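You operate a simulated robot arm through the tools that you are given. There is no shell and no other tool.

You are at the controls of a simulated two-armed robot. One attempt, no reset.

## Task
Slide the saddle fully forward and lock it; console on, showing LEVEL.

The check looks at the end state, three seconds after you hand in, the way a careful person would. Anything else that was tipped, shoved, dropped, spilled or broken makes it a failure.

## Robot
Two 7-joint arms with two-finger parallel grippers on one trunk, on a base that drives. Base frame: it is fixed to the floor where the robot stands at the start and does not move with it; the origin is under the middle of the robot, x ahead of it, y to its left, z up. Readings come in mm, rad, newtons and seconds.
The left shoulder is at the start at [20, 113, 1328], the right one opposite. With the tool pointing down near the work surface each hand reaches from about 100 to 300 mm from the robot's upright axis, wherever it stands, measured 20 degrees to its own side. Places, roughly: bike lever [300, -300, 700]; exercise bike [400, -200, 500]; green console button [200, -600, 900]; grey console button [200, -500, 900]; red console button [200, -500, 900]; saddle [600, 0, 1000]; saddle knob [500, 0, 700]; saddle lever [500, 0, 900]; saddle post [500, 0, 900]; teal bottle (7x7x19 cm) [600, 100, 600]. Payload 1.57 kg a hand.
The TCP of each hand is the grasp point between the finger pads, 30 mm short of the fingertips. In the tool frame z runs along the fingers and y along their closing line. Largest opening 80 mm; finger width 17, thickness 12; the body of the gripper, 40 by 82 mm, starts 80 mm behind the TCP.
Orientation is that of the tool frame in the base frame, as a unit quaternion [w, x, y, z]. With the fingers straight down and closing along the base's y, the tool's x points along the base's -x, its y along +y and its z along -z.

## Interface
- The arms move only by the tool move_arm. It takes "left_deltas", "right_deltas" or both (then of equal length, played together; a hand with none holds still); each is a list of rows, each a list of 7 numbers: the closure, from 0 (fully open) to 1 (shut), then the shift along the base's x, y, z in units of 100 mm (1.0 is 100 mm), then the turn, a rotation vector about the base's x, y, z in units of 60 degrees (1.0 is 60 degrees). In form: [[grip, x, y, z, wx, wy, wz], ...]. A call has 1 to 20 rows; each row is the pose to reach, as a shift and turn from the pose commanded when the call began. A call with a number of a shift or a turn outside -1 to 1 is refused whole. Each row takes 0.2 s and may step no farther than 50 mm and 0.15 rad from the row before; otherwise, or with a gripper value out of range, the whole call is refused. Where a pose cannot be reached the arm comes as near as it can. A force on the tool above 40 N (or 10 N above the force at the start of the call, whichever is more), or a blocked arm, ends the call early, and 0.2 s more pass. The fingers move at their own pace (about 45 mm/s each) and stop on an object; they squeeze with about 22 N. The grip force told is the motor's: it shows also when the fingers shut on nothing. Time passes only in rows, and 0.2 s behind the last, so rows that repeat a pose let the fingers close. It gives the time, the measured TCP pose, the force on the tool (base axes), the opening and the grip force at its end, in the units of the frame above (readings bear some noise), with the torque about the TCP (base axes, N m) and any sound that the robot's microphone picked up.
- Cameras (640 x 400 px; columns grow to the right, rows downward): "scene" is now at [91.2, -31.3, 1444]; the picture's right is [-0.36, -0.93, 0.00], its down [-0.60, 0.23, -0.76] and it looks along [0.71, -0.28, -0.65] (base axes); focal length 214 px, centre (320, 200). "left" rides on the left gripper at [72, 7, -122] in its tool frame; the picture's right is [-0.09, 1.00, 0.00], its down [-0.84, -0.08, -0.54] and it looks along [-0.54, -0.05, 0.84] (tool axes); focal length 238 px, centre (320, 200). "right" rides on the right gripper at [72, -7, -122] in its tool frame; the picture's right is [0.09, 1.00, 0.00], its down [-0.84, 0.08, -0.54] and it looks along [-0.54, 0.05, 0.84] (tool axes); focal length 238 px, centre (320, 200). There is no depth. A picture from a camera that has moved, and an enlarged one, comes with that camera's place and axes in the base frame and with its lens.
- snapshot(camera): a new picture of that camera. The clock stands still meanwhile.
- move_column(by): slides the trunk up (or, below 0, down) by that many mm; the arms and the scene camera ride with it, the base frame stays. It gives what a move gives, with no picture.
- roll_base(legs): drives the robot by 1 to 6 legs, each [ahead, left, turn to the left] in mm, mm and rad, along the robot's own axes; the way and the turn of a leg run together, so that a leg with both is an arc; at most 1500 mm and 3.142 rad a leg. The arms and the cameras ride along, it lands a little off, and it stops where it bumps. It gives what a move gives.
- aim_head(pan, tilt): turns the head with the scene camera to pan (to the left, within 1.396 rad either way) and tilt (down, from -0.506 to 1.204), counted from straight ahead of the robot. It gives what a move gives.
- close_up(camera, box): a new picture of the part [left, top, right, bottom] of that camera's present view, enlarged. The clock stands still meanwhile.
- finish_job(): hands the job in; it is judged then, once.

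Places have to be worked out from the pictures, the camera data and where the tool is seen. Open the grippers and draw the arms clear of the work before you hand the job in, unless the task says otherwise.

The tools are called after "Emit:" as a command line: name --argument value ..., lists and objects as JSON in quotes. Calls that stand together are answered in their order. move_arm: Moves the arms, as the interface text tells. Its arguments: {"type":"object","properties":{"left_deltas":{"type":"array","items":{"type":"array","items":{"type":"number"}}},"right_deltas":{"type":"array","items":{"type":"array","items":{"type":"number"}}}},"required":[]} The other tools are called the same way: move_column (by) slides the trunk up or down; roll_base (legs) drives the base; aim_head (pan, tilt) turns the head that bears the scene camera; snapshot (camera) takes a picture; close_up (camera, box) takes an enlarged picture of a part of a camera's view; finish_job () hands the job in.

At the start:

```text
time_s: 0.0
left_tool_pos: [398.4, -50.0, 1281.9]
left_ee_rot: [-0.001, -0.001, 1.0, 0.0]
left_contact_force: [0.0, 0.4, 0.2]
left_wrist_torque: [-0.05, -0.01, -0.02]
left_gripper_width: 80.2
left_gripper_force: 0.1
right_tool_pos: [256.7, -307.2, 1236.2]
right_ee_rot: [0.0, 0.0, 1.0, 0.0]
right_contact_force: [0.2, 0.0, 1.1]
right_wrist_torque: [0.02, -0.02, 0.02]
right_gripper_width: 79.7
right_gripper_force: 0.1
trunk travel left (down, up): [-381.0, 189.0]
robot x, y, heading: [-1.1, -3.0, 0.004]
head pan, tilt: [-0.372, 0.702]
```

scene: 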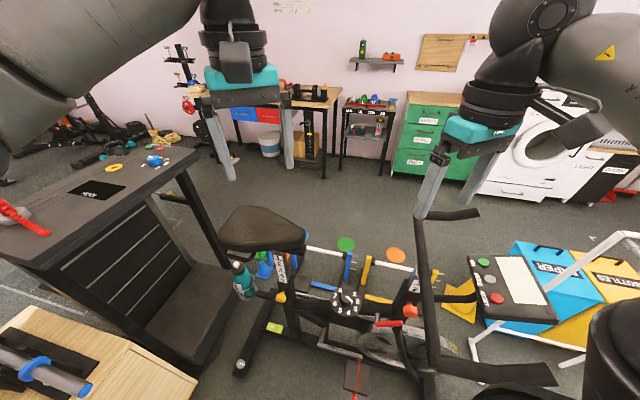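
right: 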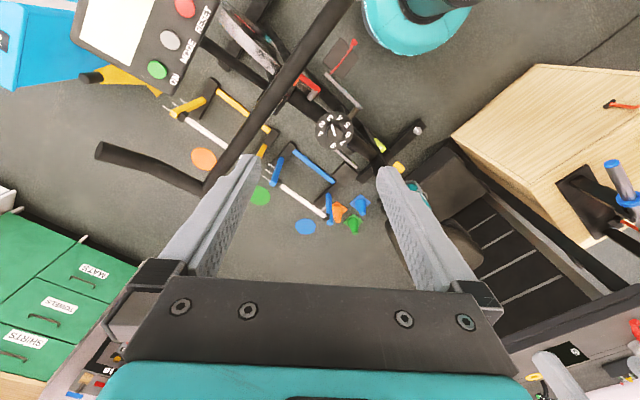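
left: 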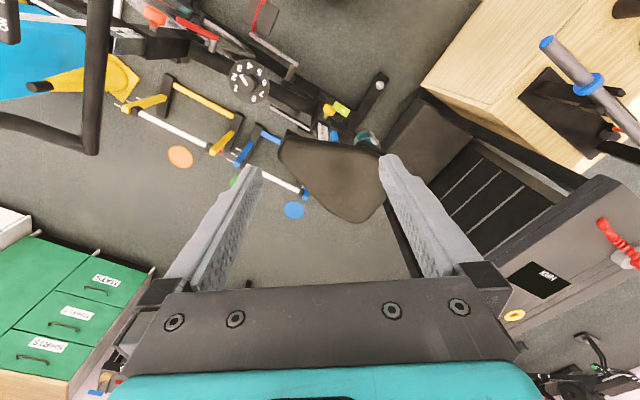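

The overview shows the exercise bike with saddle at left and console at right. I'll take enlarged views of the saddle, the console and the knob first.

Emit:
close_up --camera "scene" --box '[200, 190, 360, 290]'

Emit:
close_up --camera "scene" --box '[440, 230, 600, 330]'

Emit:
close_up --camera "scene" --box '[220, 250, 460, 400]'

Emit:
close_up --camera "left" --box '[220, 60, 420, 185]'

Emit:
close_up --camera "right" --box '[70, 0, 230, 100]'

```text
4.00 times, centred on (280, 240) of scene
camera zoom: at [91.2, -31.3, 1444.0], right [-0.36, -0.93, 0.0], down [-0.6, 0.23, -0.76], along [0.71, -0.28, -0.65], focal length 858 px, centre (480, 40)
```

zoom: 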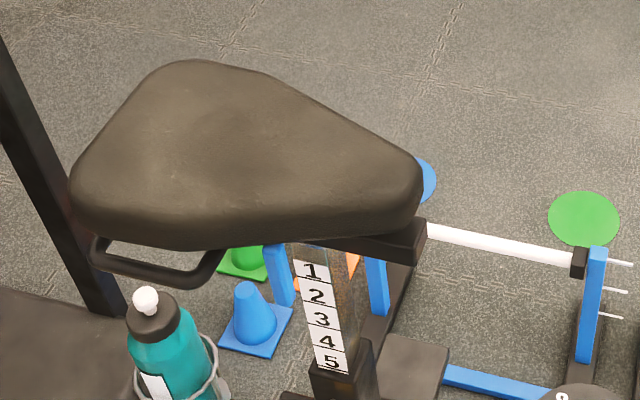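

```text
4.00 times, centred on (520, 280) of scene
camera zoom: at [91.2, -31.3, 1444.0], right [-0.36, -0.93, 0.0], down [-0.6, 0.23, -0.76], along [0.71, -0.28, -0.65], focal length 858 px, centre (-480, -120)
```

zoom: 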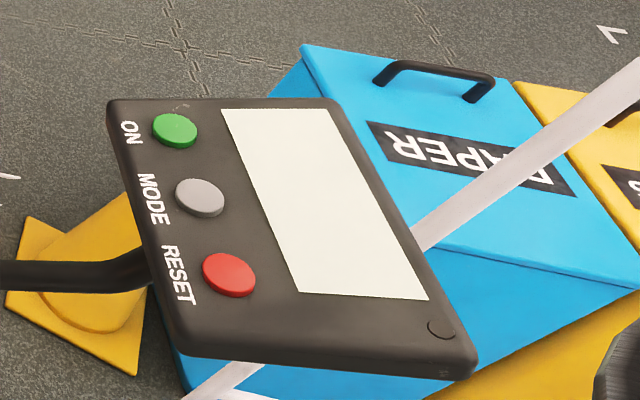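

```text
2.67 times, centred on (340, 325) of scene
camera zoom: at [91.2, -31.3, 1444.0], right [-0.36, -0.93, 0.0], down [-0.6, 0.23, -0.76], along [0.71, -0.28, -0.65], focal length 572 px, centre (267, -133)
```

zoom: 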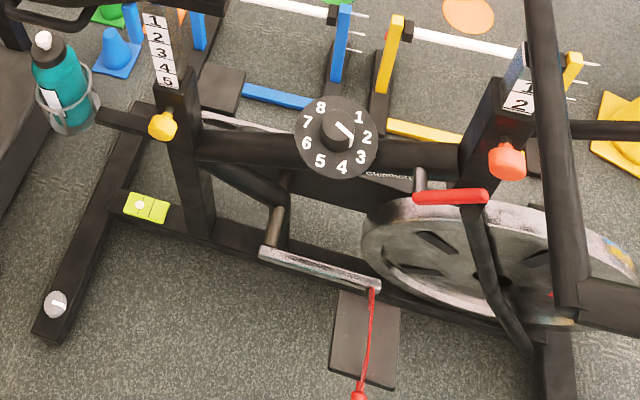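

```text
3.20 times, centred on (320, 122) of left
camera zoom: at [325.8, -43.1, 1405.2], right [0.09, 1.0, 0.0], down [0.84, -0.08, 0.54], along [0.54, -0.05, -0.84], focal length 763 px, centre (320, 448)
```

zoom: 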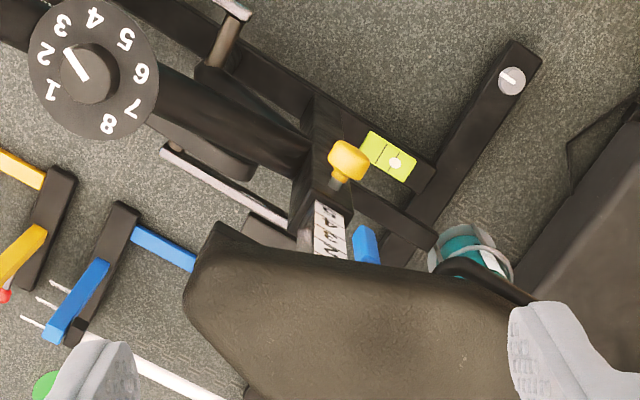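

```text
4.00 times, centred on (150, 50) of right
camera zoom: at [185.8, -314.1, 1357.6], right [-0.09, 1.0, 0.0], down [0.84, 0.08, 0.54], along [0.54, 0.05, -0.84], focal length 953 px, centre (1000, 800)
```

zoom: 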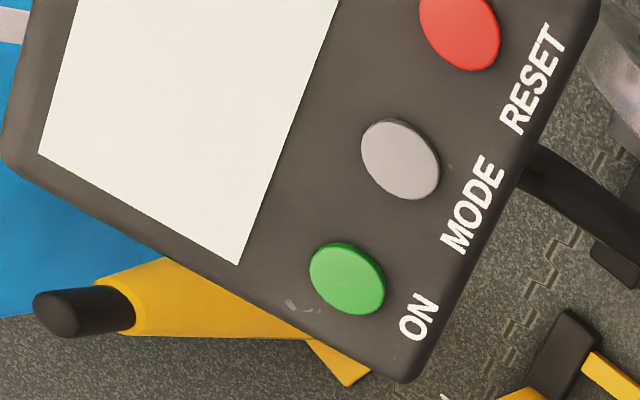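

The saddle nose triangulates to about [497, -145, 940] and the buttons to z≈944 (green [239,-562], grey [199,-532], red [157,-502]). The bike's forward direction is about (-0.6,-0.8). I'll aim the head at the saddle, and turn it to survey the surroundings for obstacles.

Emit:
aim_head --pan 0.05 --tilt 0.85

Emit:
snapshot --camera "scene"

Emit:
close_up --camera "scene" --box '[240, 110, 440, 235]'

Emit:
aim_head --pan 0.5 --tilt 1.2

Emit:
snapshot --camera "scene"

Emit:
aim_head --pan -0.9 --tilt 1.0

Emit:
snapshot --camera "scene"

```text
time_s: 0.9
left_tool_pos: [398.8, -50.8, 1282.7]
left_ee_rot: [-0.001, -0.001, 1.0, 0.001]
left_contact_force: [0.0, 0.1, 0.6]
left_wrist_torque: [0.03, 0.01, -0.01]
left_gripper_width: 80.0
left_gripper_force: 0.0
right_tool_pos: [257.1, -308.1, 1235.2]
right_ee_rot: [0.0, 0.0, 1.0, 0.0]
right_contact_force: [1.1, 0.9, 0.3]
right_wrist_torque: [0.02, 0.02, -0.04]
right_gripper_width: 80.0
right_gripper_force: 0.1
trunk travel left (down, up): [-381.0, 189.0]
robot x, y, heading: [1.2, -2.7, 0.003]
head pan, tilt: [0.051, 0.85]
```

```text
taken
camera scene: at [90.2, 3.4, 1431.9], right [0.05, -1.0, 0.0], down [-0.75, -0.04, -0.66], along [0.66, 0.03, -0.75], focal length 214 px, centre (320, 200)
```

scene: 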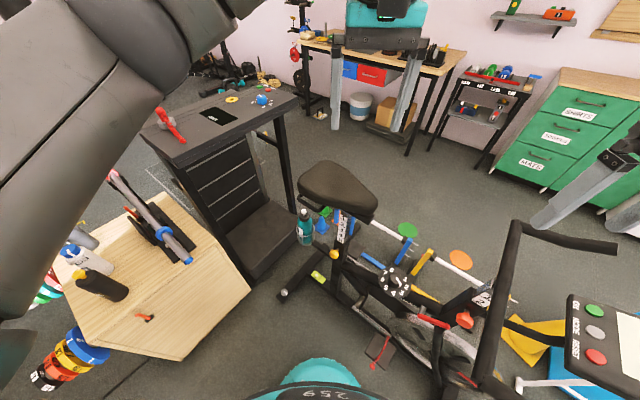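

```text
3.20 times, centred on (340, 172) of scene
camera zoom: at [90.2, 3.4, 1431.9], right [0.05, -1.0, 0.0], down [-0.75, -0.04, -0.66], along [0.66, 0.03, -0.75], focal length 686 px, centre (256, 288)
```

zoom: 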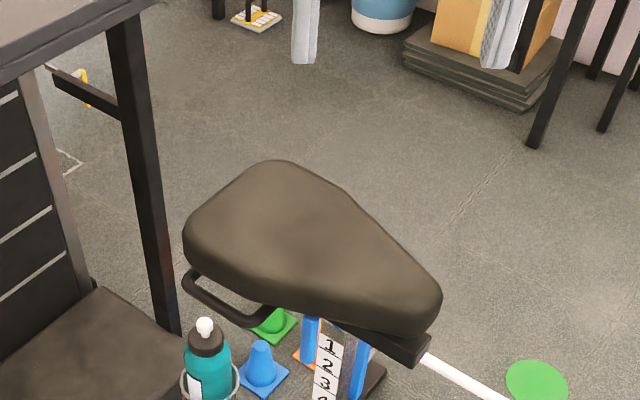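

```text
time_s: 1.8
left_tool_pos: [396.9, -50.1, 1282.9]
left_ee_rot: [0.0, 0.0, 1.0, 0.0]
left_contact_force: [0.8, 0.4, 0.5]
left_wrist_torque: [-0.01, 0.0, -0.01]
left_gripper_width: 80.1
left_gripper_force: 0.0
right_tool_pos: [256.1, -306.8, 1236.3]
right_ee_rot: [-0.001, 0.0, 1.0, 0.0]
right_contact_force: [0.8, -0.5, 0.8]
right_wrist_torque: [0.01, 0.02, -0.01]
right_gripper_width: 79.8
right_gripper_force: 0.1
trunk travel left (down, up): [-381.0, 189.0]
robot x, y, heading: [1.7, 2.5, 0.001]
head pan, tilt: [0.499, 1.201]
```

```text
taken
camera scene: at [61.3, 26.2, 1408.2], right [0.48, -0.88, 0.0], down [-0.82, -0.45, -0.36], along [0.32, 0.17, -0.93], focal length 214 px, centre (320, 200)
```

scene: 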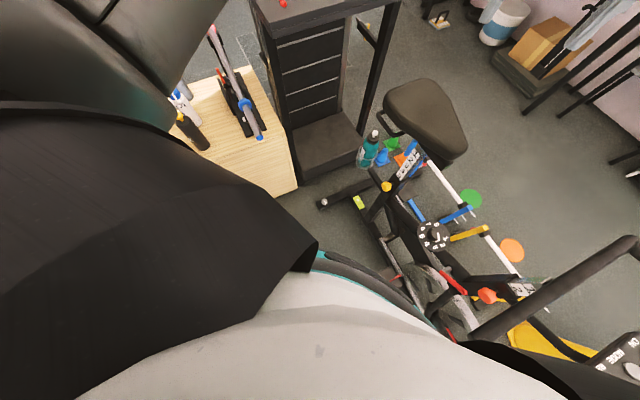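

```text
time_s: 3.3
left_tool_pos: [397.9, -50.8, 1281.4]
left_ee_rot: [-0.001, -0.001, 1.0, 0.0]
left_contact_force: [0.4, -0.5, -0.1]
left_wrist_torque: [0.01, -0.02, 0.01]
left_gripper_width: 80.0
left_gripper_force: 0.1
right_tool_pos: [257.0, -307.9, 1236.8]
right_ee_rot: [-0.001, 0.0, 1.0, 0.0]
right_contact_force: [-0.8, 0.7, 0.6]
right_wrist_torque: [0.03, 0.0, -0.02]
right_gripper_width: 80.0
right_gripper_force: 0.1
trunk travel left (down, up): [-381.0, 189.0]
robot x, y, heading: [-0.3, 2.5, 0.002]
head pan, tilt: [-0.901, 1.0]
```

```text
taken
camera scene: at [55.4, -55.0, 1420.8], right [-0.78, -0.62, 0.0], down [-0.52, 0.66, -0.54], along [0.34, -0.42, -0.84], focal length 214 px, centre (320, 200)
```

scene: 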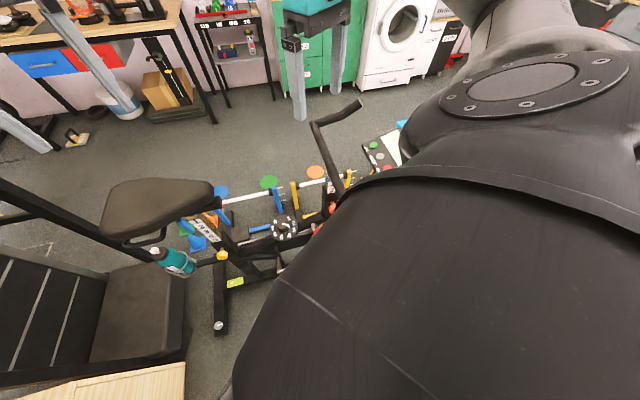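

The U-shaped black loop under the saddle's near rear edge may be the lever; I need a lower viewpoint. Nothing lies within 150 mm beneath the hands (the handlebar is at z≈930-970), so I lower the trunk 150 mm and look at the saddle again.

Emit:
move_column --by -150

Emit:
aim_head --pan 0.0 --tilt 0.6

Emit:
snapshot --camera "scene"

Emit:
close_up --camera "scene" --box '[250, 140, 410, 240]'

Emit:
snapshot --camera "left"

Emit:
snapshot --camera "right"

```text
time_s: 5.1
left_tool_pos: [396.6, -50.4, 1132.0]
left_ee_rot: [-0.001, -0.001, 1.0, 0.0]
left_contact_force: [0.1, 0.0, 0.0]
left_wrist_torque: [-0.01, -0.01, -0.02]
left_gripper_width: 80.2
left_gripper_force: 0.1
right_tool_pos: [256.2, -307.8, 1086.5]
right_ee_rot: [0.001, 0.0, 1.0, -0.001]
right_contact_force: [-0.1, 0.0, 0.0]
right_wrist_torque: [0.04, -0.01, -0.02]
right_gripper_width: 79.8
right_gripper_force: 0.1
trunk travel left (down, up): [-231.0, 339.0]
robot x, y, heading: [1.2, -2.0, 0.003]
head pan, tilt: [-0.901, 1.0]
```

```text
time_s: 6.3
left_tool_pos: [397.3, -51.3, 1132.2]
left_ee_rot: [-0.001, 0.0, 1.0, 0.002]
left_contact_force: [-0.8, -0.5, 0.0]
left_wrist_torque: [0.0, -0.01, 0.02]
left_gripper_width: 80.3
left_gripper_force: 0.0
right_tool_pos: [256.8, -308.0, 1087.0]
right_ee_rot: [0.0, 0.0, 1.0, 0.0]
right_contact_force: [0.6, 0.7, -0.4]
right_wrist_torque: [0.04, -0.01, 0.03]
right_gripper_width: 79.9
right_gripper_force: 0.1
trunk travel left (down, up): [-231.0, 339.0]
robot x, y, heading: [-2.7, -4.1, 0.001]
head pan, tilt: [0.0, 0.6]
```

```text
taken
camera scene: at [100.5, -0.6, 1302.8], right [0.0, -1.0, 0.0], down [-0.57, 0.0, -0.82], along [0.82, 0.0, -0.57], focal length 214 px, centre (320, 200)
```

scene: 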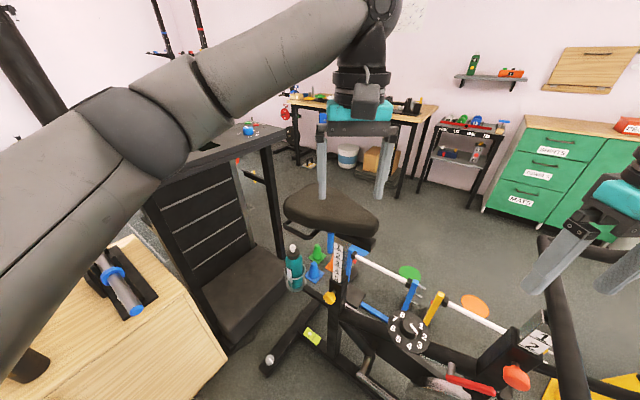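

```text
4.00 times, centred on (330, 190) of scene
camera zoom: at [100.5, -0.6, 1302.8], right [0.0, -1.0, 0.0], down [-0.57, 0.0, -0.82], along [0.82, 0.0, -0.57], focal length 858 px, centre (280, 240)
```

zoom: 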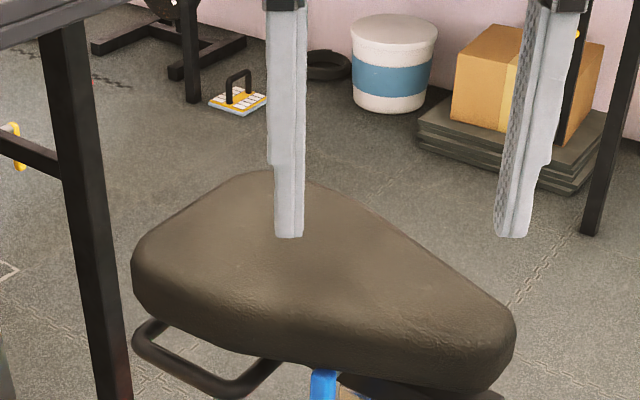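

```text
taken
camera left: at [325.8, -43.1, 1255.2], right [0.09, 1.0, 0.0], down [0.84, -0.08, 0.54], along [0.54, -0.05, -0.84], focal length 238 px, centre (320, 200)
```

left: 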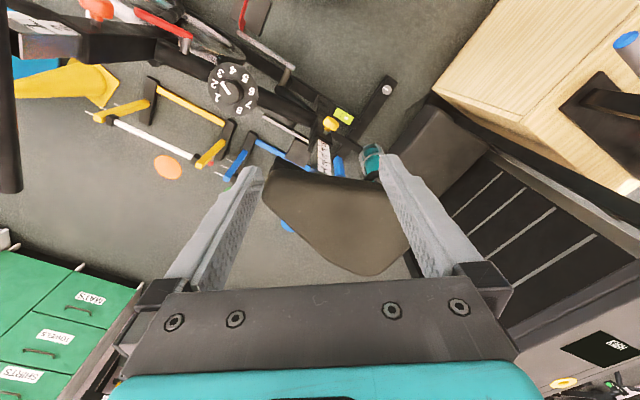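

```text
taken
camera right: at [185.8, -314.1, 1207.6], right [-0.09, 1.0, 0.0], down [0.84, 0.08, 0.54], along [0.54, 0.05, -0.84], focal length 238 px, centre (320, 200)
```

right: 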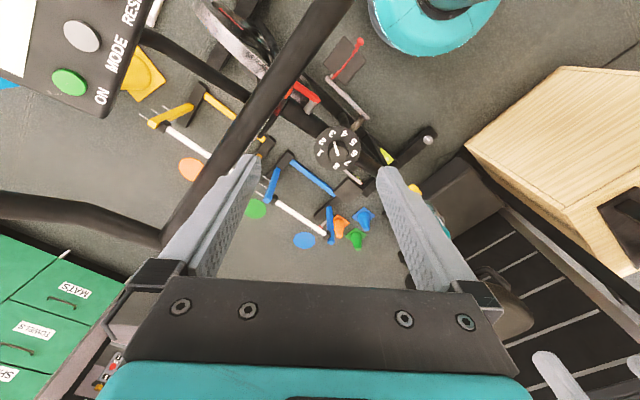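

The wrist views show the base is round, about 190 mm radius, and the bike's near pedals still clear it. Before going lower I check where the right arm's elbow is relative to the handlebar.

Emit:
aim_head --pan -1.39 --tilt 0.7

Emit:
snapshot --camera "scene"

Emit:
aim_head --pan -0.7 --tilt 0.6

Emit:
snapshot --camera "scene"

```text
time_s: 7.8
left_tool_pos: [397.9, -50.7, 1133.0]
left_ee_rot: [-0.001, -0.001, 1.0, 0.0]
left_contact_force: [0.2, -0.4, -0.2]
left_wrist_torque: [0.02, -0.01, 0.02]
left_gripper_width: 80.4
left_gripper_force: 0.1
right_tool_pos: [256.7, -307.7, 1085.0]
right_ee_rot: [0.0, 0.001, 1.0, 0.0]
right_contact_force: [0.3, 0.3, -0.4]
right_wrist_torque: [0.03, -0.01, 0.01]
right_gripper_width: 79.9
right_gripper_force: 0.0
trunk travel left (down, up): [-231.0, 339.0]
robot x, y, heading: [-3.7, 0.2, 0.0]
head pan, tilt: [-1.389, 0.7]
```

```text
taken
camera scene: at [27.5, -84.0, 1294.2], right [-0.98, -0.18, 0.0], down [-0.12, 0.63, -0.76], along [0.14, -0.75, -0.64], focal length 214 px, centre (320, 200)
```

scene: 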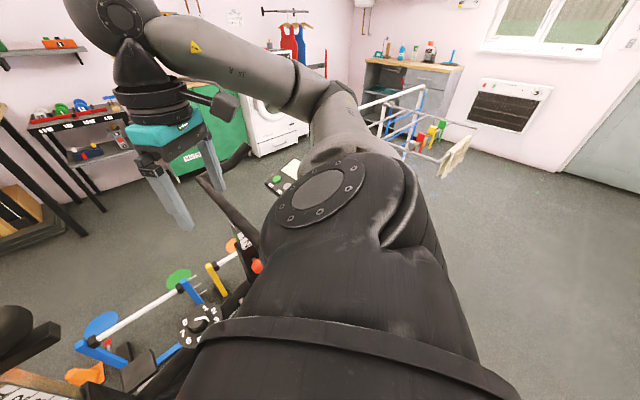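

```text
time_s: 8.8
left_tool_pos: [397.3, -50.4, 1132.1]
left_ee_rot: [-0.001, -0.001, 1.0, 0.0]
left_contact_force: [0.0, -0.6, 0.0]
left_wrist_torque: [0.01, -0.01, 0.04]
left_gripper_width: 79.8
left_gripper_force: 0.0
right_tool_pos: [257.2, -308.1, 1087.4]
right_ee_rot: [0.001, 0.0, 1.0, 0.0]
right_contact_force: [0.0, 0.4, 0.6]
right_wrist_torque: [0.02, 0.0, -0.05]
right_gripper_width: 80.0
right_gripper_force: 0.0
trunk travel left (down, up): [-231.0, 339.0]
robot x, y, heading: [3.1, 2.8, 0.003]
head pan, tilt: [-0.7, 0.6]
```

```text
taken
camera scene: at [79.7, -57.5, 1302.8], right [-0.64, -0.76, 0.0], down [-0.43, 0.36, -0.82], along [0.63, -0.53, -0.57], focal length 214 px, centre (320, 200)
```

scene: 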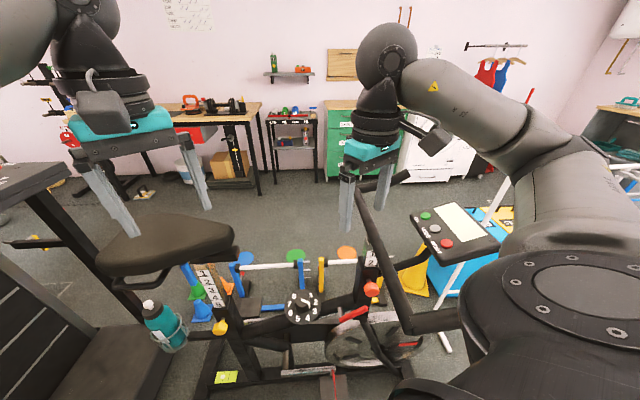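

The right elbow sits near [50,-500] at shoulder height, so I should not lower the trunk beside the handlebar grip. I'll draw both hands in and up, then drive about 200 mm toward the bike's rear and face the saddle squarely.

Emit:
move_arm --left_deltas '[[0, -0.25, 0.25, 0.25, 0, 0, 0], [0, -0.5, 0.5, 0.5, 0, 0, 0], [0, -0.75, 0.75, 0.75, 0, 0, 0], [0, -1.0, 1.0, 1.0, 0, 0, 0]]' --right_deltas '[[0, 0, 0.2, 0.25, 0, 0, 0], [0, 0, 0.4, 0.5, 0, 0, 0], [0, 0, 0.6, 0.75, 0, 0, 0], [0, 0, 0.8, 1.0, 0, 0, 0]]'

Emit:
aim_head --pan 0.6 --tilt 0.9

Emit:
snapshot --camera "scene"

Emit:
snapshot --camera "left"

```text
time_s: 9.8
left_tool_pos: [294.8, 50.0, 1232.5]
left_ee_rot: [-0.001, 0.0, 1.0, 0.0]
left_contact_force: [0.4, 0.1, 0.8]
left_wrist_torque: [-0.03, 0.01, 0.01]
left_gripper_width: 79.9
left_gripper_force: 0.0
right_tool_pos: [253.6, -226.9, 1187.5]
right_ee_rot: [-0.001, 0.001, 1.0, -0.001]
right_contact_force: [-0.6, 0.2, 0.8]
right_wrist_torque: [0.02, -0.05, 0.01]
right_gripper_width: 80.2
right_gripper_force: 0.1
trunk travel left (down, up): [-231.0, 339.0]
robot x, y, heading: [-3.2, 2.2, 0.0]
head pan, tilt: [-0.7, 0.6]
```

```text
time_s: 11.3
left_tool_pos: [295.3, 47.6, 1233.0]
left_ee_rot: [-0.001, 0.0, 1.0, 0.0]
left_contact_force: [-0.3, 0.3, 0.8]
left_wrist_torque: [0.01, -0.02, 0.0]
left_gripper_width: 80.1
left_gripper_force: 0.0
right_tool_pos: [254.6, -228.9, 1187.7]
right_ee_rot: [0.0, 0.0, 1.0, 0.001]
right_contact_force: [0.2, 0.1, -0.2]
right_wrist_torque: [0.02, 0.0, 0.01]
right_gripper_width: 79.7
right_gripper_force: 0.0
trunk travel left (down, up): [-231.0, 339.0]
robot x, y, heading: [-1.4, 1.9, -0.002]
head pan, tilt: [0.6, 0.901]
```

```text
taken
camera scene: at [74.4, 42.1, 1278.0], right [0.56, -0.83, 0.0], down [-0.65, -0.44, -0.62], along [0.51, 0.35, -0.78], focal length 214 px, centre (320, 200)
```

scene: 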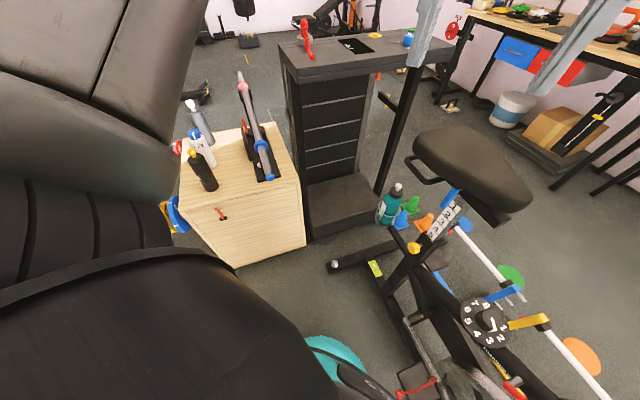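

```text
taken
camera left: at [224.6, 55.1, 1355.7], right [0.09, 1.0, 0.0], down [0.84, -0.08, 0.54], along [0.54, -0.05, -0.84], focal length 238 px, centre (320, 200)
```

left: 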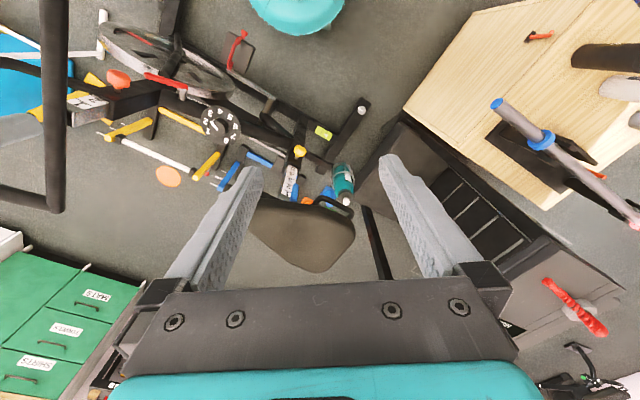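

I need to know the plywood box's near edges before driving, so I enlarge that part and the saddle loop.

Emit:
close_up --camera "scene" --box '[150, 80, 350, 280]'

Emit:
close_up --camera "scene" --box '[370, 110, 550, 240]'

Emit:
close_up --camera "left" --box '[240, 130, 400, 280]'

```text
2.00 times, centred on (250, 180) of scene
camera zoom: at [74.4, 42.1, 1278.0], right [0.56, -0.83, 0.0], down [-0.65, -0.44, -0.62], along [0.51, 0.35, -0.78], focal length 429 px, centre (460, 240)
```

zoom: 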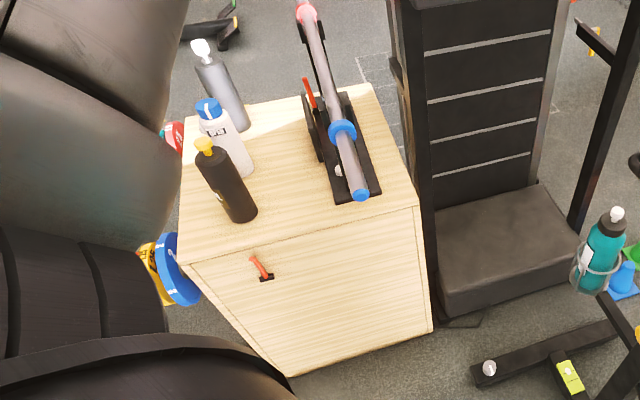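

```text
3.08 times, centred on (460, 175) of scene
camera zoom: at [74.4, 42.1, 1278.0], right [0.56, -0.83, 0.0], down [-0.65, -0.44, -0.62], along [0.51, 0.35, -0.78], focal length 660 px, centre (-111, 277)
```

zoom: 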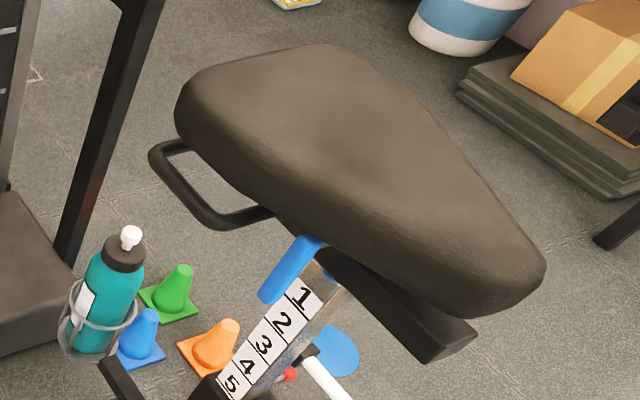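

```text
2.67 times, centred on (320, 205) of left
camera zoom: at [224.6, 55.1, 1355.7], right [0.09, 1.0, 0.0], down [0.84, -0.08, 0.54], along [0.54, -0.05, -0.84], focal length 636 px, centre (320, 187)
```

zoom: 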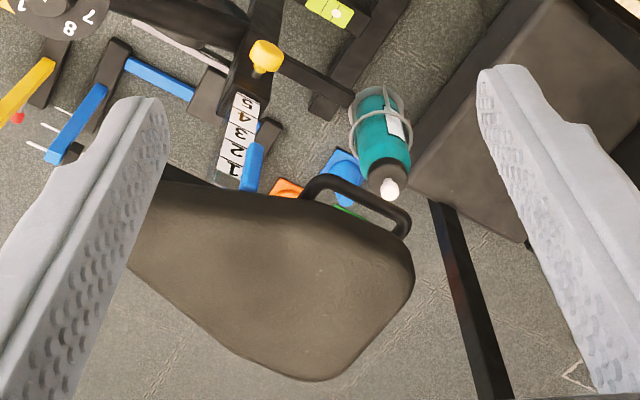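

The enlarged views show a blue bar hanging beside the seat post at about [489,-29,870–930] – the saddle lever – and a black grab loop on the saddle at about [555,54,879]. The plywood box is about 714 mm away toward the bike's rear, so there is room; I drive to about [120,60] and turn right 0.5 rad.

Emit:
roll_base --legs '[[120, 60, 0], [0, 0, -0.5]]'

Emit:
aim_head --pan 0.25 --tilt 0.75

Emit:
snapshot --camera "scene"

Emit:
snapshot --camera "left"

Emit:
snapshot --camera "right"

```text
time_s: 14.1
left_tool_pos: [402.3, -41.7, 1234.1]
left_ee_rot: [-0.001, 0.25, 0.968, 0.001]
left_contact_force: [-0.1, -0.2, 0.4]
left_wrist_torque: [0.0, 0.01, 0.01]
left_gripper_width: 79.7
left_gripper_force: 0.0
right_tool_pos: [232.8, -261.9, 1186.2]
right_ee_rot: [0.0, 0.251, 0.968, 0.0]
right_contact_force: [-0.5, -0.6, -0.2]
right_wrist_torque: [-0.02, 0.05, 0.0]
right_gripper_width: 79.8
right_gripper_force: 0.0
trunk travel left (down, up): [-231.0, 339.0]
robot x, y, heading: [118.7, 59.4, -0.508]
head pan, tilt: [0.6, 0.901]
```

```text
time_s: 14.9
left_tool_pos: [403.3, -42.0, 1232.4]
left_ee_rot: [-0.001, 0.251, 0.968, 0.0]
left_contact_force: [0.6, -0.1, 0.2]
left_wrist_torque: [0.03, 0.02, 0.0]
left_gripper_width: 80.1
left_gripper_force: 0.1
right_tool_pos: [232.5, -262.3, 1187.4]
right_ee_rot: [0.001, 0.251, 0.968, 0.0]
right_contact_force: [0.4, 0.0, 0.1]
right_wrist_torque: [0.03, 0.01, -0.01]
right_gripper_width: 80.2
right_gripper_force: 0.1
trunk travel left (down, up): [-231.0, 339.0]
robot x, y, heading: [120.5, 61.6, -0.507]
head pan, tilt: [0.25, 0.75]
```

```text
taken
camera scene: at [211.7, 34.8, 1289.9], right [-0.25, -0.97, 0.0], down [-0.66, 0.17, -0.73], along [0.71, -0.19, -0.68], focal length 214 px, centre (320, 200)
```

scene: 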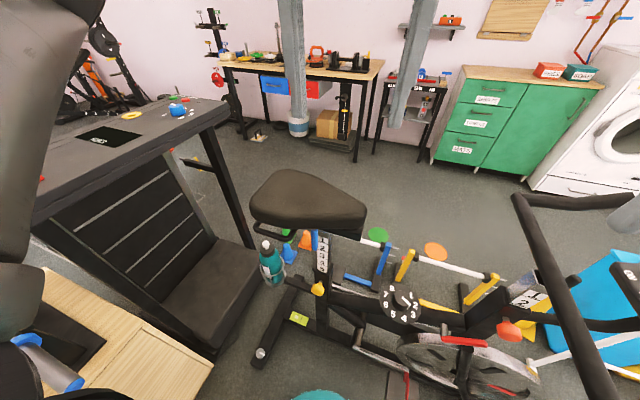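

```text
taken
camera left: at [343.5, 0.4, 1355.9], right [0.56, 0.83, 0.0], down [0.69, -0.47, 0.54], along [0.45, -0.3, -0.84], focal length 238 px, centre (320, 200)
```

left: 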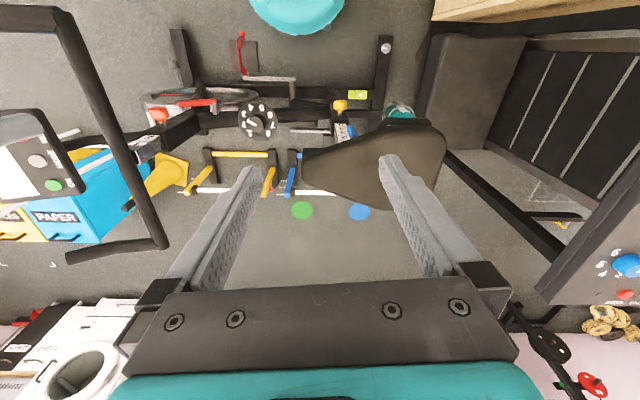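

```text
taken
camera right: at [167.9, -232.8, 1308.3], right [0.4, 0.91, 0.0], down [0.77, -0.34, 0.54], along [0.5, -0.22, -0.84], focal length 238 px, centre (320, 200)
```

right: 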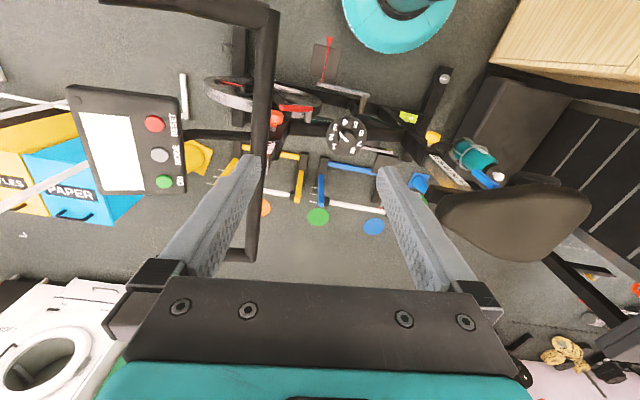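

The base landed cleanly. I take close-ups of the blue lever from the scene and right cameras.

Emit:
close_up --camera "scene" --box '[235, 165, 395, 295]'

Emit:
close_up --camera "right" --box '[400, 110, 600, 260]'

Emit:
close_up --camera "left" --box '[260, 70, 460, 220]'

```text
3.08 times, centred on (315, 230) of scene
camera zoom: at [211.7, 34.8, 1289.9], right [-0.25, -0.97, 0.0], down [-0.66, 0.17, -0.73], along [0.71, -0.19, -0.68], focal length 660 px, centre (335, 108)
```

zoom: 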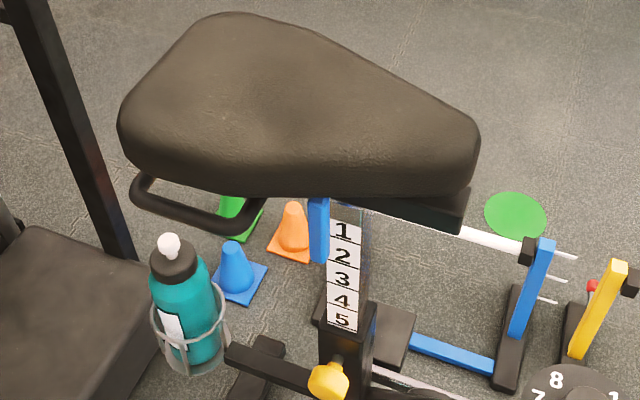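

```text
2.67 times, centred on (500, 185) of right
camera zoom: at [167.9, -232.8, 1308.3], right [0.4, 0.91, 0.0], down [0.77, -0.34, 0.54], along [0.5, -0.22, -0.84], focal length 636 px, centre (-160, 240)
```

zoom: 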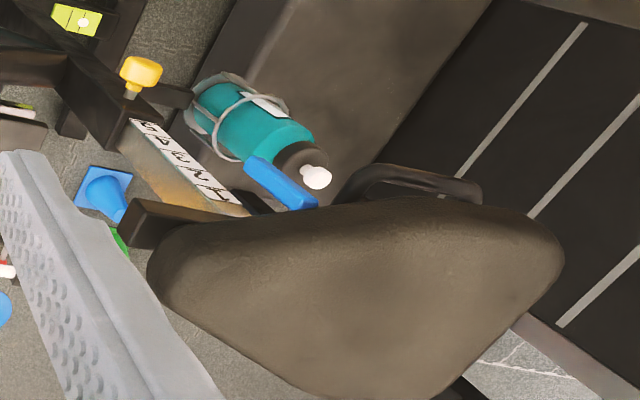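

```text
2.67 times, centred on (360, 145) of left
camera zoom: at [343.5, 0.4, 1355.9], right [0.56, 0.83, 0.0], down [0.69, -0.47, 0.54], along [0.45, -0.3, -0.84], focal length 636 px, centre (213, 347)
```

zoom: 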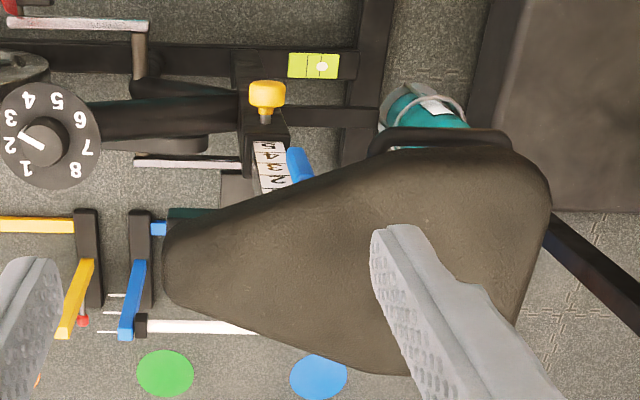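

The blue lever hangs straight down beside the post, with a black axle near its top. I want a lower viewpoint, so I first check the left elbow's clearance to the treadmill desk and the right elbow's to the grip.

Emit:
aim_head --pan 1.39 --tilt 0.5

Emit:
snapshot --camera "scene"

Emit:
aim_head --pan -1.39 --tilt 0.8

Emit:
snapshot --camera "scene"

```text
time_s: 16.3
left_tool_pos: [403.5, -40.8, 1233.8]
left_ee_rot: [-0.001, 0.25, 0.968, 0.0]
left_contact_force: [0.2, -0.8, -0.2]
left_wrist_torque: [0.04, 0.0, 0.03]
left_gripper_width: 80.0
left_gripper_force: 0.1
right_tool_pos: [232.3, -263.1, 1186.4]
right_ee_rot: [0.0, 0.251, 0.968, 0.001]
right_contact_force: [-0.3, 0.1, -0.1]
right_wrist_torque: [0.01, 0.04, -0.01]
right_gripper_width: 80.2
right_gripper_force: 0.0
trunk travel left (down, up): [-231.0, 339.0]
robot x, y, heading: [119.6, 62.8, -0.51]
head pan, tilt: [1.389, 0.499]
```

```text
taken
camera scene: at [189.5, 126.1, 1311.9], right [0.77, -0.64, 0.0], down [-0.3, -0.37, -0.88], along [0.56, 0.68, -0.48], focal length 214 px, centre (320, 200)
```

scene: 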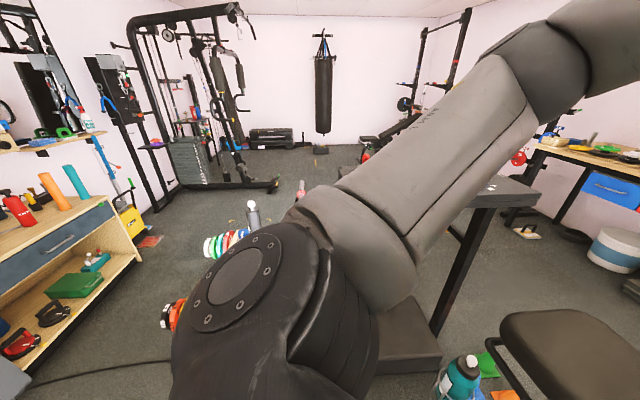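

```text
time_s: 18.7
left_tool_pos: [403.7, -41.2, 1233.0]
left_ee_rot: [-0.001, 0.251, 0.968, 0.0]
left_contact_force: [-0.7, -0.2, 0.3]
left_wrist_torque: [-0.02, 0.01, 0.01]
left_gripper_width: 80.1
left_gripper_force: 0.0
right_tool_pos: [232.8, -262.2, 1186.7]
right_ee_rot: [0.0, 0.251, 0.968, 0.0]
right_contact_force: [-0.1, 0.0, 0.2]
right_wrist_torque: [0.01, 0.0, -0.01]
right_gripper_width: 79.8
right_gripper_force: 0.2
trunk travel left (down, up): [-231.0, 339.0]
robot x, y, heading: [122.2, 63.7, -0.508]
head pan, tilt: [-1.389, 0.799]
```

```text
taken
camera scene: at [105.8, -20.5, 1285.9], right [-0.95, 0.32, 0.0], down [0.23, 0.68, -0.7], along [-0.22, -0.66, -0.72], focal length 214 px, centre (320, 200)
```

scene: 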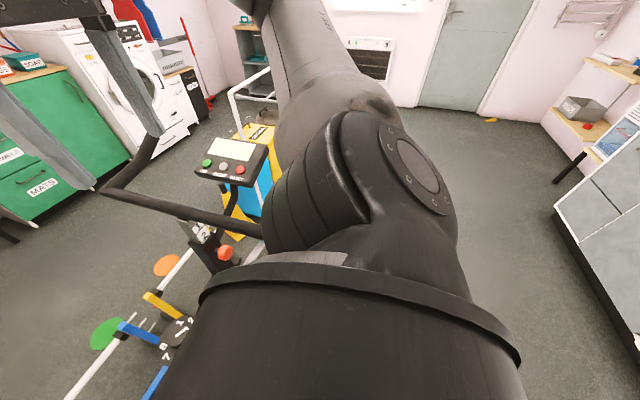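

The left elbow rides high and is clear; the right elbow is out near the grip, so I won't lower the trunk. I back the base off 60 mm for comfortable reach and bring the left hand down on the robot's side of the saddle, tilted 45°, to look at the lever.

Emit:
roll_base --legs '[[-60, 0, 0]]'

Emit:
move_arm --left_deltas '[[0, 0.1, 0.04, -0.14, -0.058, -0.09, -0.018], [0, 0.2, 0.08, -0.28, -0.117, -0.18, -0.036], [0, 0.3, 0.12, -0.43, -0.175, -0.27, -0.054], [0, 0.4, 0.16, -0.57, -0.233, -0.36, -0.071], [0, 0.5, 0.2, -0.71, -0.291, -0.45, -0.089], [0, 0.6, 0.23, -0.86, -0.35, -0.54, -0.107], [0, 0.7, 0.25, -1.0, -0.408, -0.63, -0.125]]'

Emit:
aim_head --pan 0.25 --tilt 0.75

Emit:
snapshot --camera "scene"

Emit:
snapshot --camera "left"

```text
time_s: 19.7
left_tool_pos: [351.2, -12.1, 1232.2]
left_ee_rot: [0.0, 0.251, 0.968, 0.0]
left_contact_force: [-0.7, 0.9, 0.1]
left_wrist_torque: [-0.02, -0.04, 0.02]
left_gripper_width: 80.3
left_gripper_force: 0.0
right_tool_pos: [179.8, -233.2, 1186.5]
right_ee_rot: [0.0, 0.252, 0.968, -0.001]
right_contact_force: [-0.8, 0.3, 0.5]
right_wrist_torque: [0.03, -0.02, 0.01]
right_gripper_width: 80.1
right_gripper_force: 0.0
trunk travel left (down, up): [-231.0, 339.0]
robot x, y, heading: [71.3, 90.5, -0.506]
head pan, tilt: [-1.389, 0.799]
```

```text
time_s: 21.3
left_tool_pos: [431.4, 3.5, 1139.8]
left_ee_rot: [0.362, 0.295, 0.876, -0.121]
left_contact_force: [0.0, 0.0, 0.6]
left_wrist_torque: [0.0, 0.01, 0.02]
left_gripper_width: 79.9
left_gripper_force: 0.2
left hand out of reach, approached as far as the arm can: row 7
right_tool_pos: [181.9, -234.1, 1186.1]
right_ee_rot: [0.001, 0.252, 0.968, 0.0]
right_contact_force: [-0.3, -0.5, 0.0]
right_wrist_torque: [-0.01, 0.0, 0.0]
right_gripper_width: 80.0
right_gripper_force: 0.0
trunk travel left (down, up): [-231.0, 339.0]
robot x, y, heading: [69.9, 90.5, -0.51]
head pan, tilt: [-1.389, 0.799]
```

```text
time_s: 23.0
left_tool_pos: [430.1, 3.6, 1140.6]
left_ee_rot: [0.362, 0.293, 0.877, -0.119]
left_contact_force: [-0.8, 0.1, 0.2]
left_wrist_torque: [0.01, -0.03, -0.01]
left_gripper_width: 80.2
left_gripper_force: 0.0
right_tool_pos: [181.1, -233.1, 1186.4]
right_ee_rot: [0.001, 0.252, 0.968, 0.0]
right_contact_force: [-0.4, 0.8, 0.7]
right_wrist_torque: [-0.03, 0.0, 0.0]
right_gripper_width: 80.1
right_gripper_force: 0.2
trunk travel left (down, up): [-231.0, 339.0]
robot x, y, heading: [67.1, 88.2, -0.504]
head pan, tilt: [0.25, 0.75]
```

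```text
taken
camera scene: at [159.9, 63.4, 1289.9], right [-0.26, -0.97, 0.0], down [-0.66, 0.18, -0.73], along [0.71, -0.19, -0.68], focal length 214 px, centre (320, 200)
```

scene: 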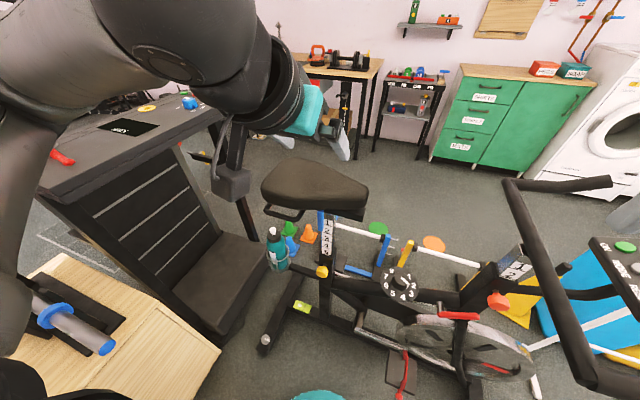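

```text
taken
camera left: at [324.5, 91.7, 1177.0], right [0.65, 0.76, 0.07], down [0.12, -0.19, 0.97], along [0.75, -0.63, -0.22], focal length 238 px, centre (320, 200)
```

left: 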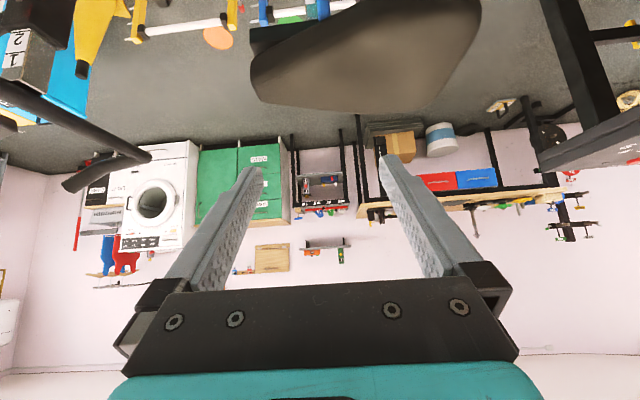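

The tilt is good and the hand stopped only slightly short of the target, which seems to be an inner-reach limit. I descend 100 mm in place, watching for contact, and look again.

Emit:
move_arm --left_deltas '[[0, 0, 0, -0.33, 0, 0, 0], [0, 0, 0, -0.66, 0, 0, 0], [0, 0, 0, -1.0, 0, 0, 0]]'

Emit:
snapshot --camera "left"

Emit:
close_up --camera "left" --box '[220, 40, 500, 200]'

```text
time_s: 23.8
left_tool_pos: [449.9, -17.2, 1042.4]
left_ee_rot: [0.362, 0.294, 0.876, -0.121]
left_contact_force: [0.5, -0.5, -0.2]
left_wrist_torque: [0.03, 0.01, 0.01]
left_gripper_width: 80.1
left_gripper_force: 0.1
left hand out of reach, approached as far as the arm can: row 1, 2, 3
right_tool_pos: [181.0, -234.4, 1185.9]
right_ee_rot: [0.0, 0.252, 0.968, -0.001]
right_contact_force: [0.1, 0.2, -0.7]
right_wrist_torque: [-0.02, -0.02, 0.01]
right_gripper_width: 80.2
right_gripper_force: 0.1
trunk travel left (down, up): [-231.0, 339.0]
robot x, y, heading: [67.4, 90.6, -0.511]
head pan, tilt: [0.25, 0.75]
```

```text
taken
camera left: at [344.7, 71.0, 1078.5], right [0.65, 0.76, 0.07], down [0.12, -0.19, 0.97], along [0.75, -0.63, -0.21], focal length 238 px, centre (320, 200)
```

left: 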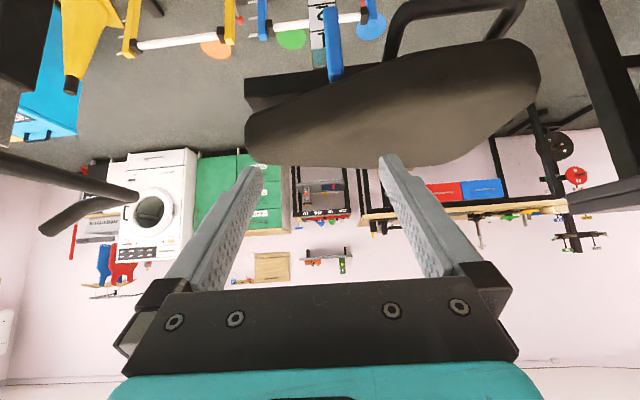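

```text
2.29 times, centred on (360, 120) of left
camera zoom: at [344.7, 71.0, 1078.5], right [0.65, 0.76, 0.07], down [0.12, -0.19, 0.97], along [0.75, -0.63, -0.21], focal length 545 px, centre (229, 383)
```

zoom: 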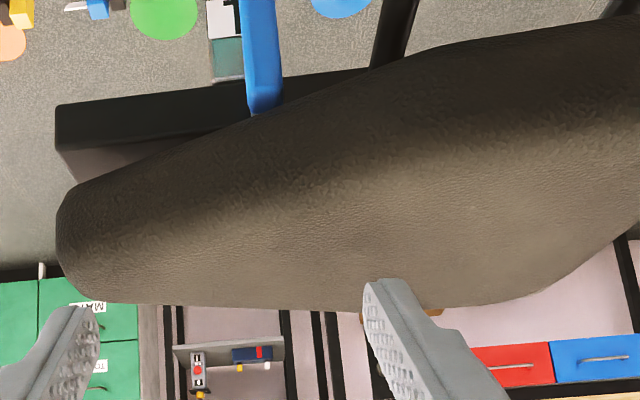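

The saddle side and lever are now partly visible, but the arm's inner-reach limit pushes the hand toward the saddle. I back the base off another 60 mm, then descend to view the lever level.

Emit:
roll_base --legs '[[-60, 0, 0]]'

Emit:
move_arm --left_deltas '[[0, 0, 0, -0.25, 0, 0, 0], [0, 0, 0, -0.5, 0, 0, 0], [0, 0, 0, -0.75, 0, 0, 0], [0, 0, 0, -1.0, 0, 0, 0]]'

Emit:
snapshot --camera "left"

Emit:
close_up --camera "left" --box '[220, 40, 500, 215]'

```text
time_s: 24.7
left_tool_pos: [396.4, 13.6, 1042.6]
left_ee_rot: [0.362, 0.293, 0.877, -0.12]
left_contact_force: [-0.1, -0.2, 0.5]
left_wrist_torque: [0.02, 0.0, 0.0]
left_gripper_width: 79.9
left_gripper_force: 0.0
right_tool_pos: [126.6, -203.9, 1187.1]
right_ee_rot: [0.0, 0.252, 0.968, 0.001]
right_contact_force: [-0.5, 0.2, -0.6]
right_wrist_torque: [0.0, 0.0, 0.03]
right_gripper_width: 80.1
right_gripper_force: 0.0
trunk travel left (down, up): [-231.0, 339.0]
robot x, y, heading: [15.0, 119.6, -0.51]
head pan, tilt: [0.25, 0.75]
```

```text
time_s: 25.7
left_tool_pos: [396.9, 11.9, 941.8]
left_ee_rot: [0.362, 0.293, 0.877, -0.119]
left_contact_force: [-0.6, -0.1, 0.3]
left_wrist_torque: [-0.02, -0.02, 0.04]
left_gripper_width: 79.9
left_gripper_force: 0.0
right_tool_pos: [126.7, -204.9, 1186.7]
right_ee_rot: [0.0, 0.252, 0.968, 0.0]
right_contact_force: [0.1, 0.0, -0.2]
right_wrist_torque: [0.01, 0.03, 0.0]
right_gripper_width: 79.8
right_gripper_force: 0.0
trunk travel left (down, up): [-231.0, 339.0]
robot x, y, heading: [19.3, 119.4, -0.51]
head pan, tilt: [0.25, 0.75]
```

```text
taken
camera left: at [291.2, 99.9, 978.4], right [0.65, 0.76, 0.07], down [0.12, -0.19, 0.97], along [0.75, -0.63, -0.22], focal length 238 px, centre (320, 200)
```

left: 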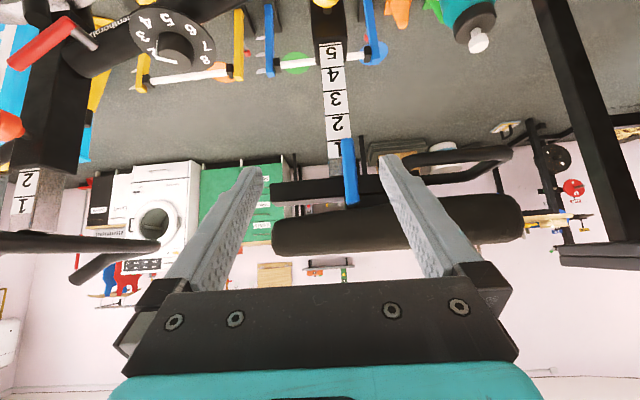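

```text
2.29 times, centred on (360, 128) of left
camera zoom: at [291.2, 99.9, 978.4], right [0.65, 0.76, 0.07], down [0.12, -0.19, 0.97], along [0.75, -0.63, -0.22], focal length 545 px, centre (229, 366)
```

zoom: 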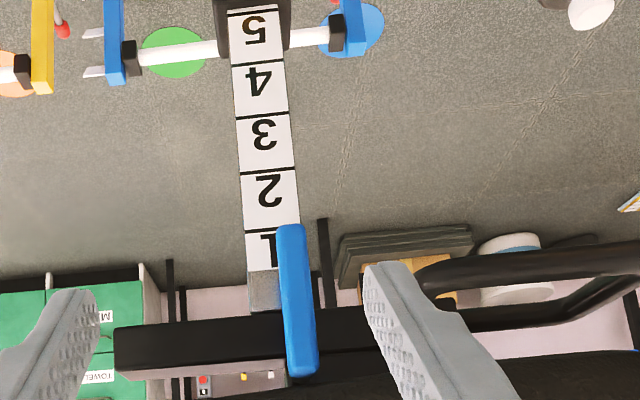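

Now I have a nice level (upside-down) view: a vertical blue lever crossing in front of the black rail on top of the post. I enlarge the lever and the whole saddle/rail region.

Emit:
close_up --camera "left" --box '[300, 120, 400, 220]'

Emit:
close_up --camera "left" --box '[250, 130, 410, 230]'

Emit:
close_up --camera "left" --box '[370, 130, 530, 230]'

Emit:
close_up --camera "scene" --box '[235, 140, 395, 240]'

```text
4.00 times, centred on (350, 170) of left
camera zoom: at [291.2, 99.9, 978.4], right [0.65, 0.76, 0.07], down [0.12, -0.19, 0.97], along [0.75, -0.63, -0.22], focal length 953 px, centre (200, 320)
```

zoom: 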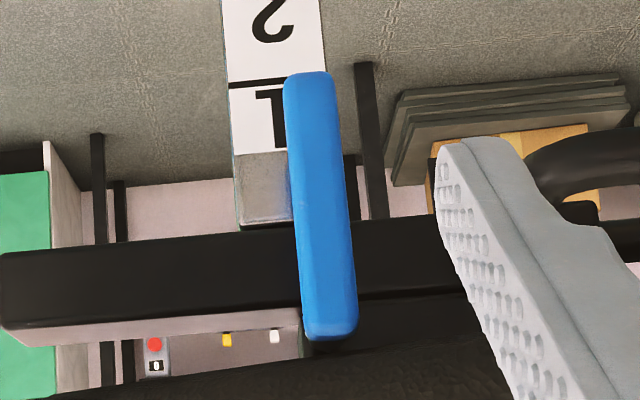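

```text
4.00 times, centred on (330, 180) of left
camera zoom: at [291.2, 99.9, 978.4], right [0.65, 0.76, 0.07], down [0.12, -0.19, 0.97], along [0.75, -0.63, -0.22], focal length 953 px, centre (280, 280)
```

zoom: 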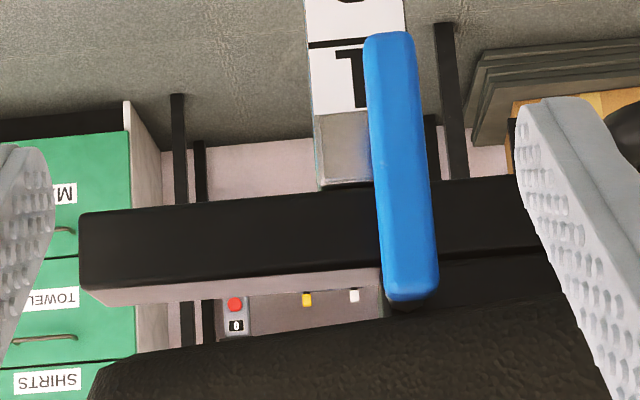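

```text
4.00 times, centred on (450, 180) of left
camera zoom: at [291.2, 99.9, 978.4], right [0.65, 0.76, 0.07], down [0.12, -0.19, 0.97], along [0.75, -0.63, -0.22], focal length 953 px, centre (-200, 280)
```

zoom: 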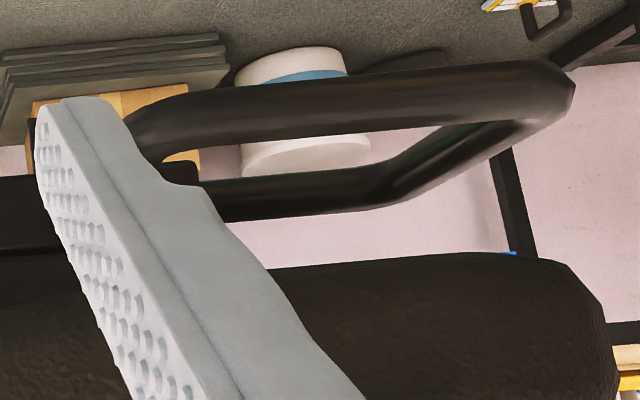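

```text
4.00 times, centred on (315, 190) of scene
camera zoom: at [107.0, 93.1, 1289.9], right [-0.26, -0.97, 0.0], down [-0.66, 0.18, -0.73], along [0.71, -0.19, -0.68], focal length 858 px, centre (340, 240)
```

zoom: 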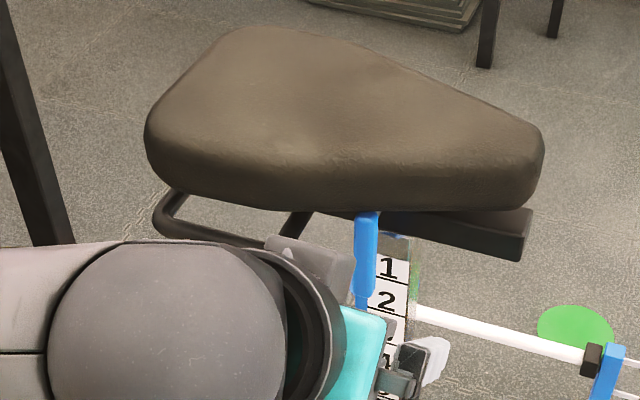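

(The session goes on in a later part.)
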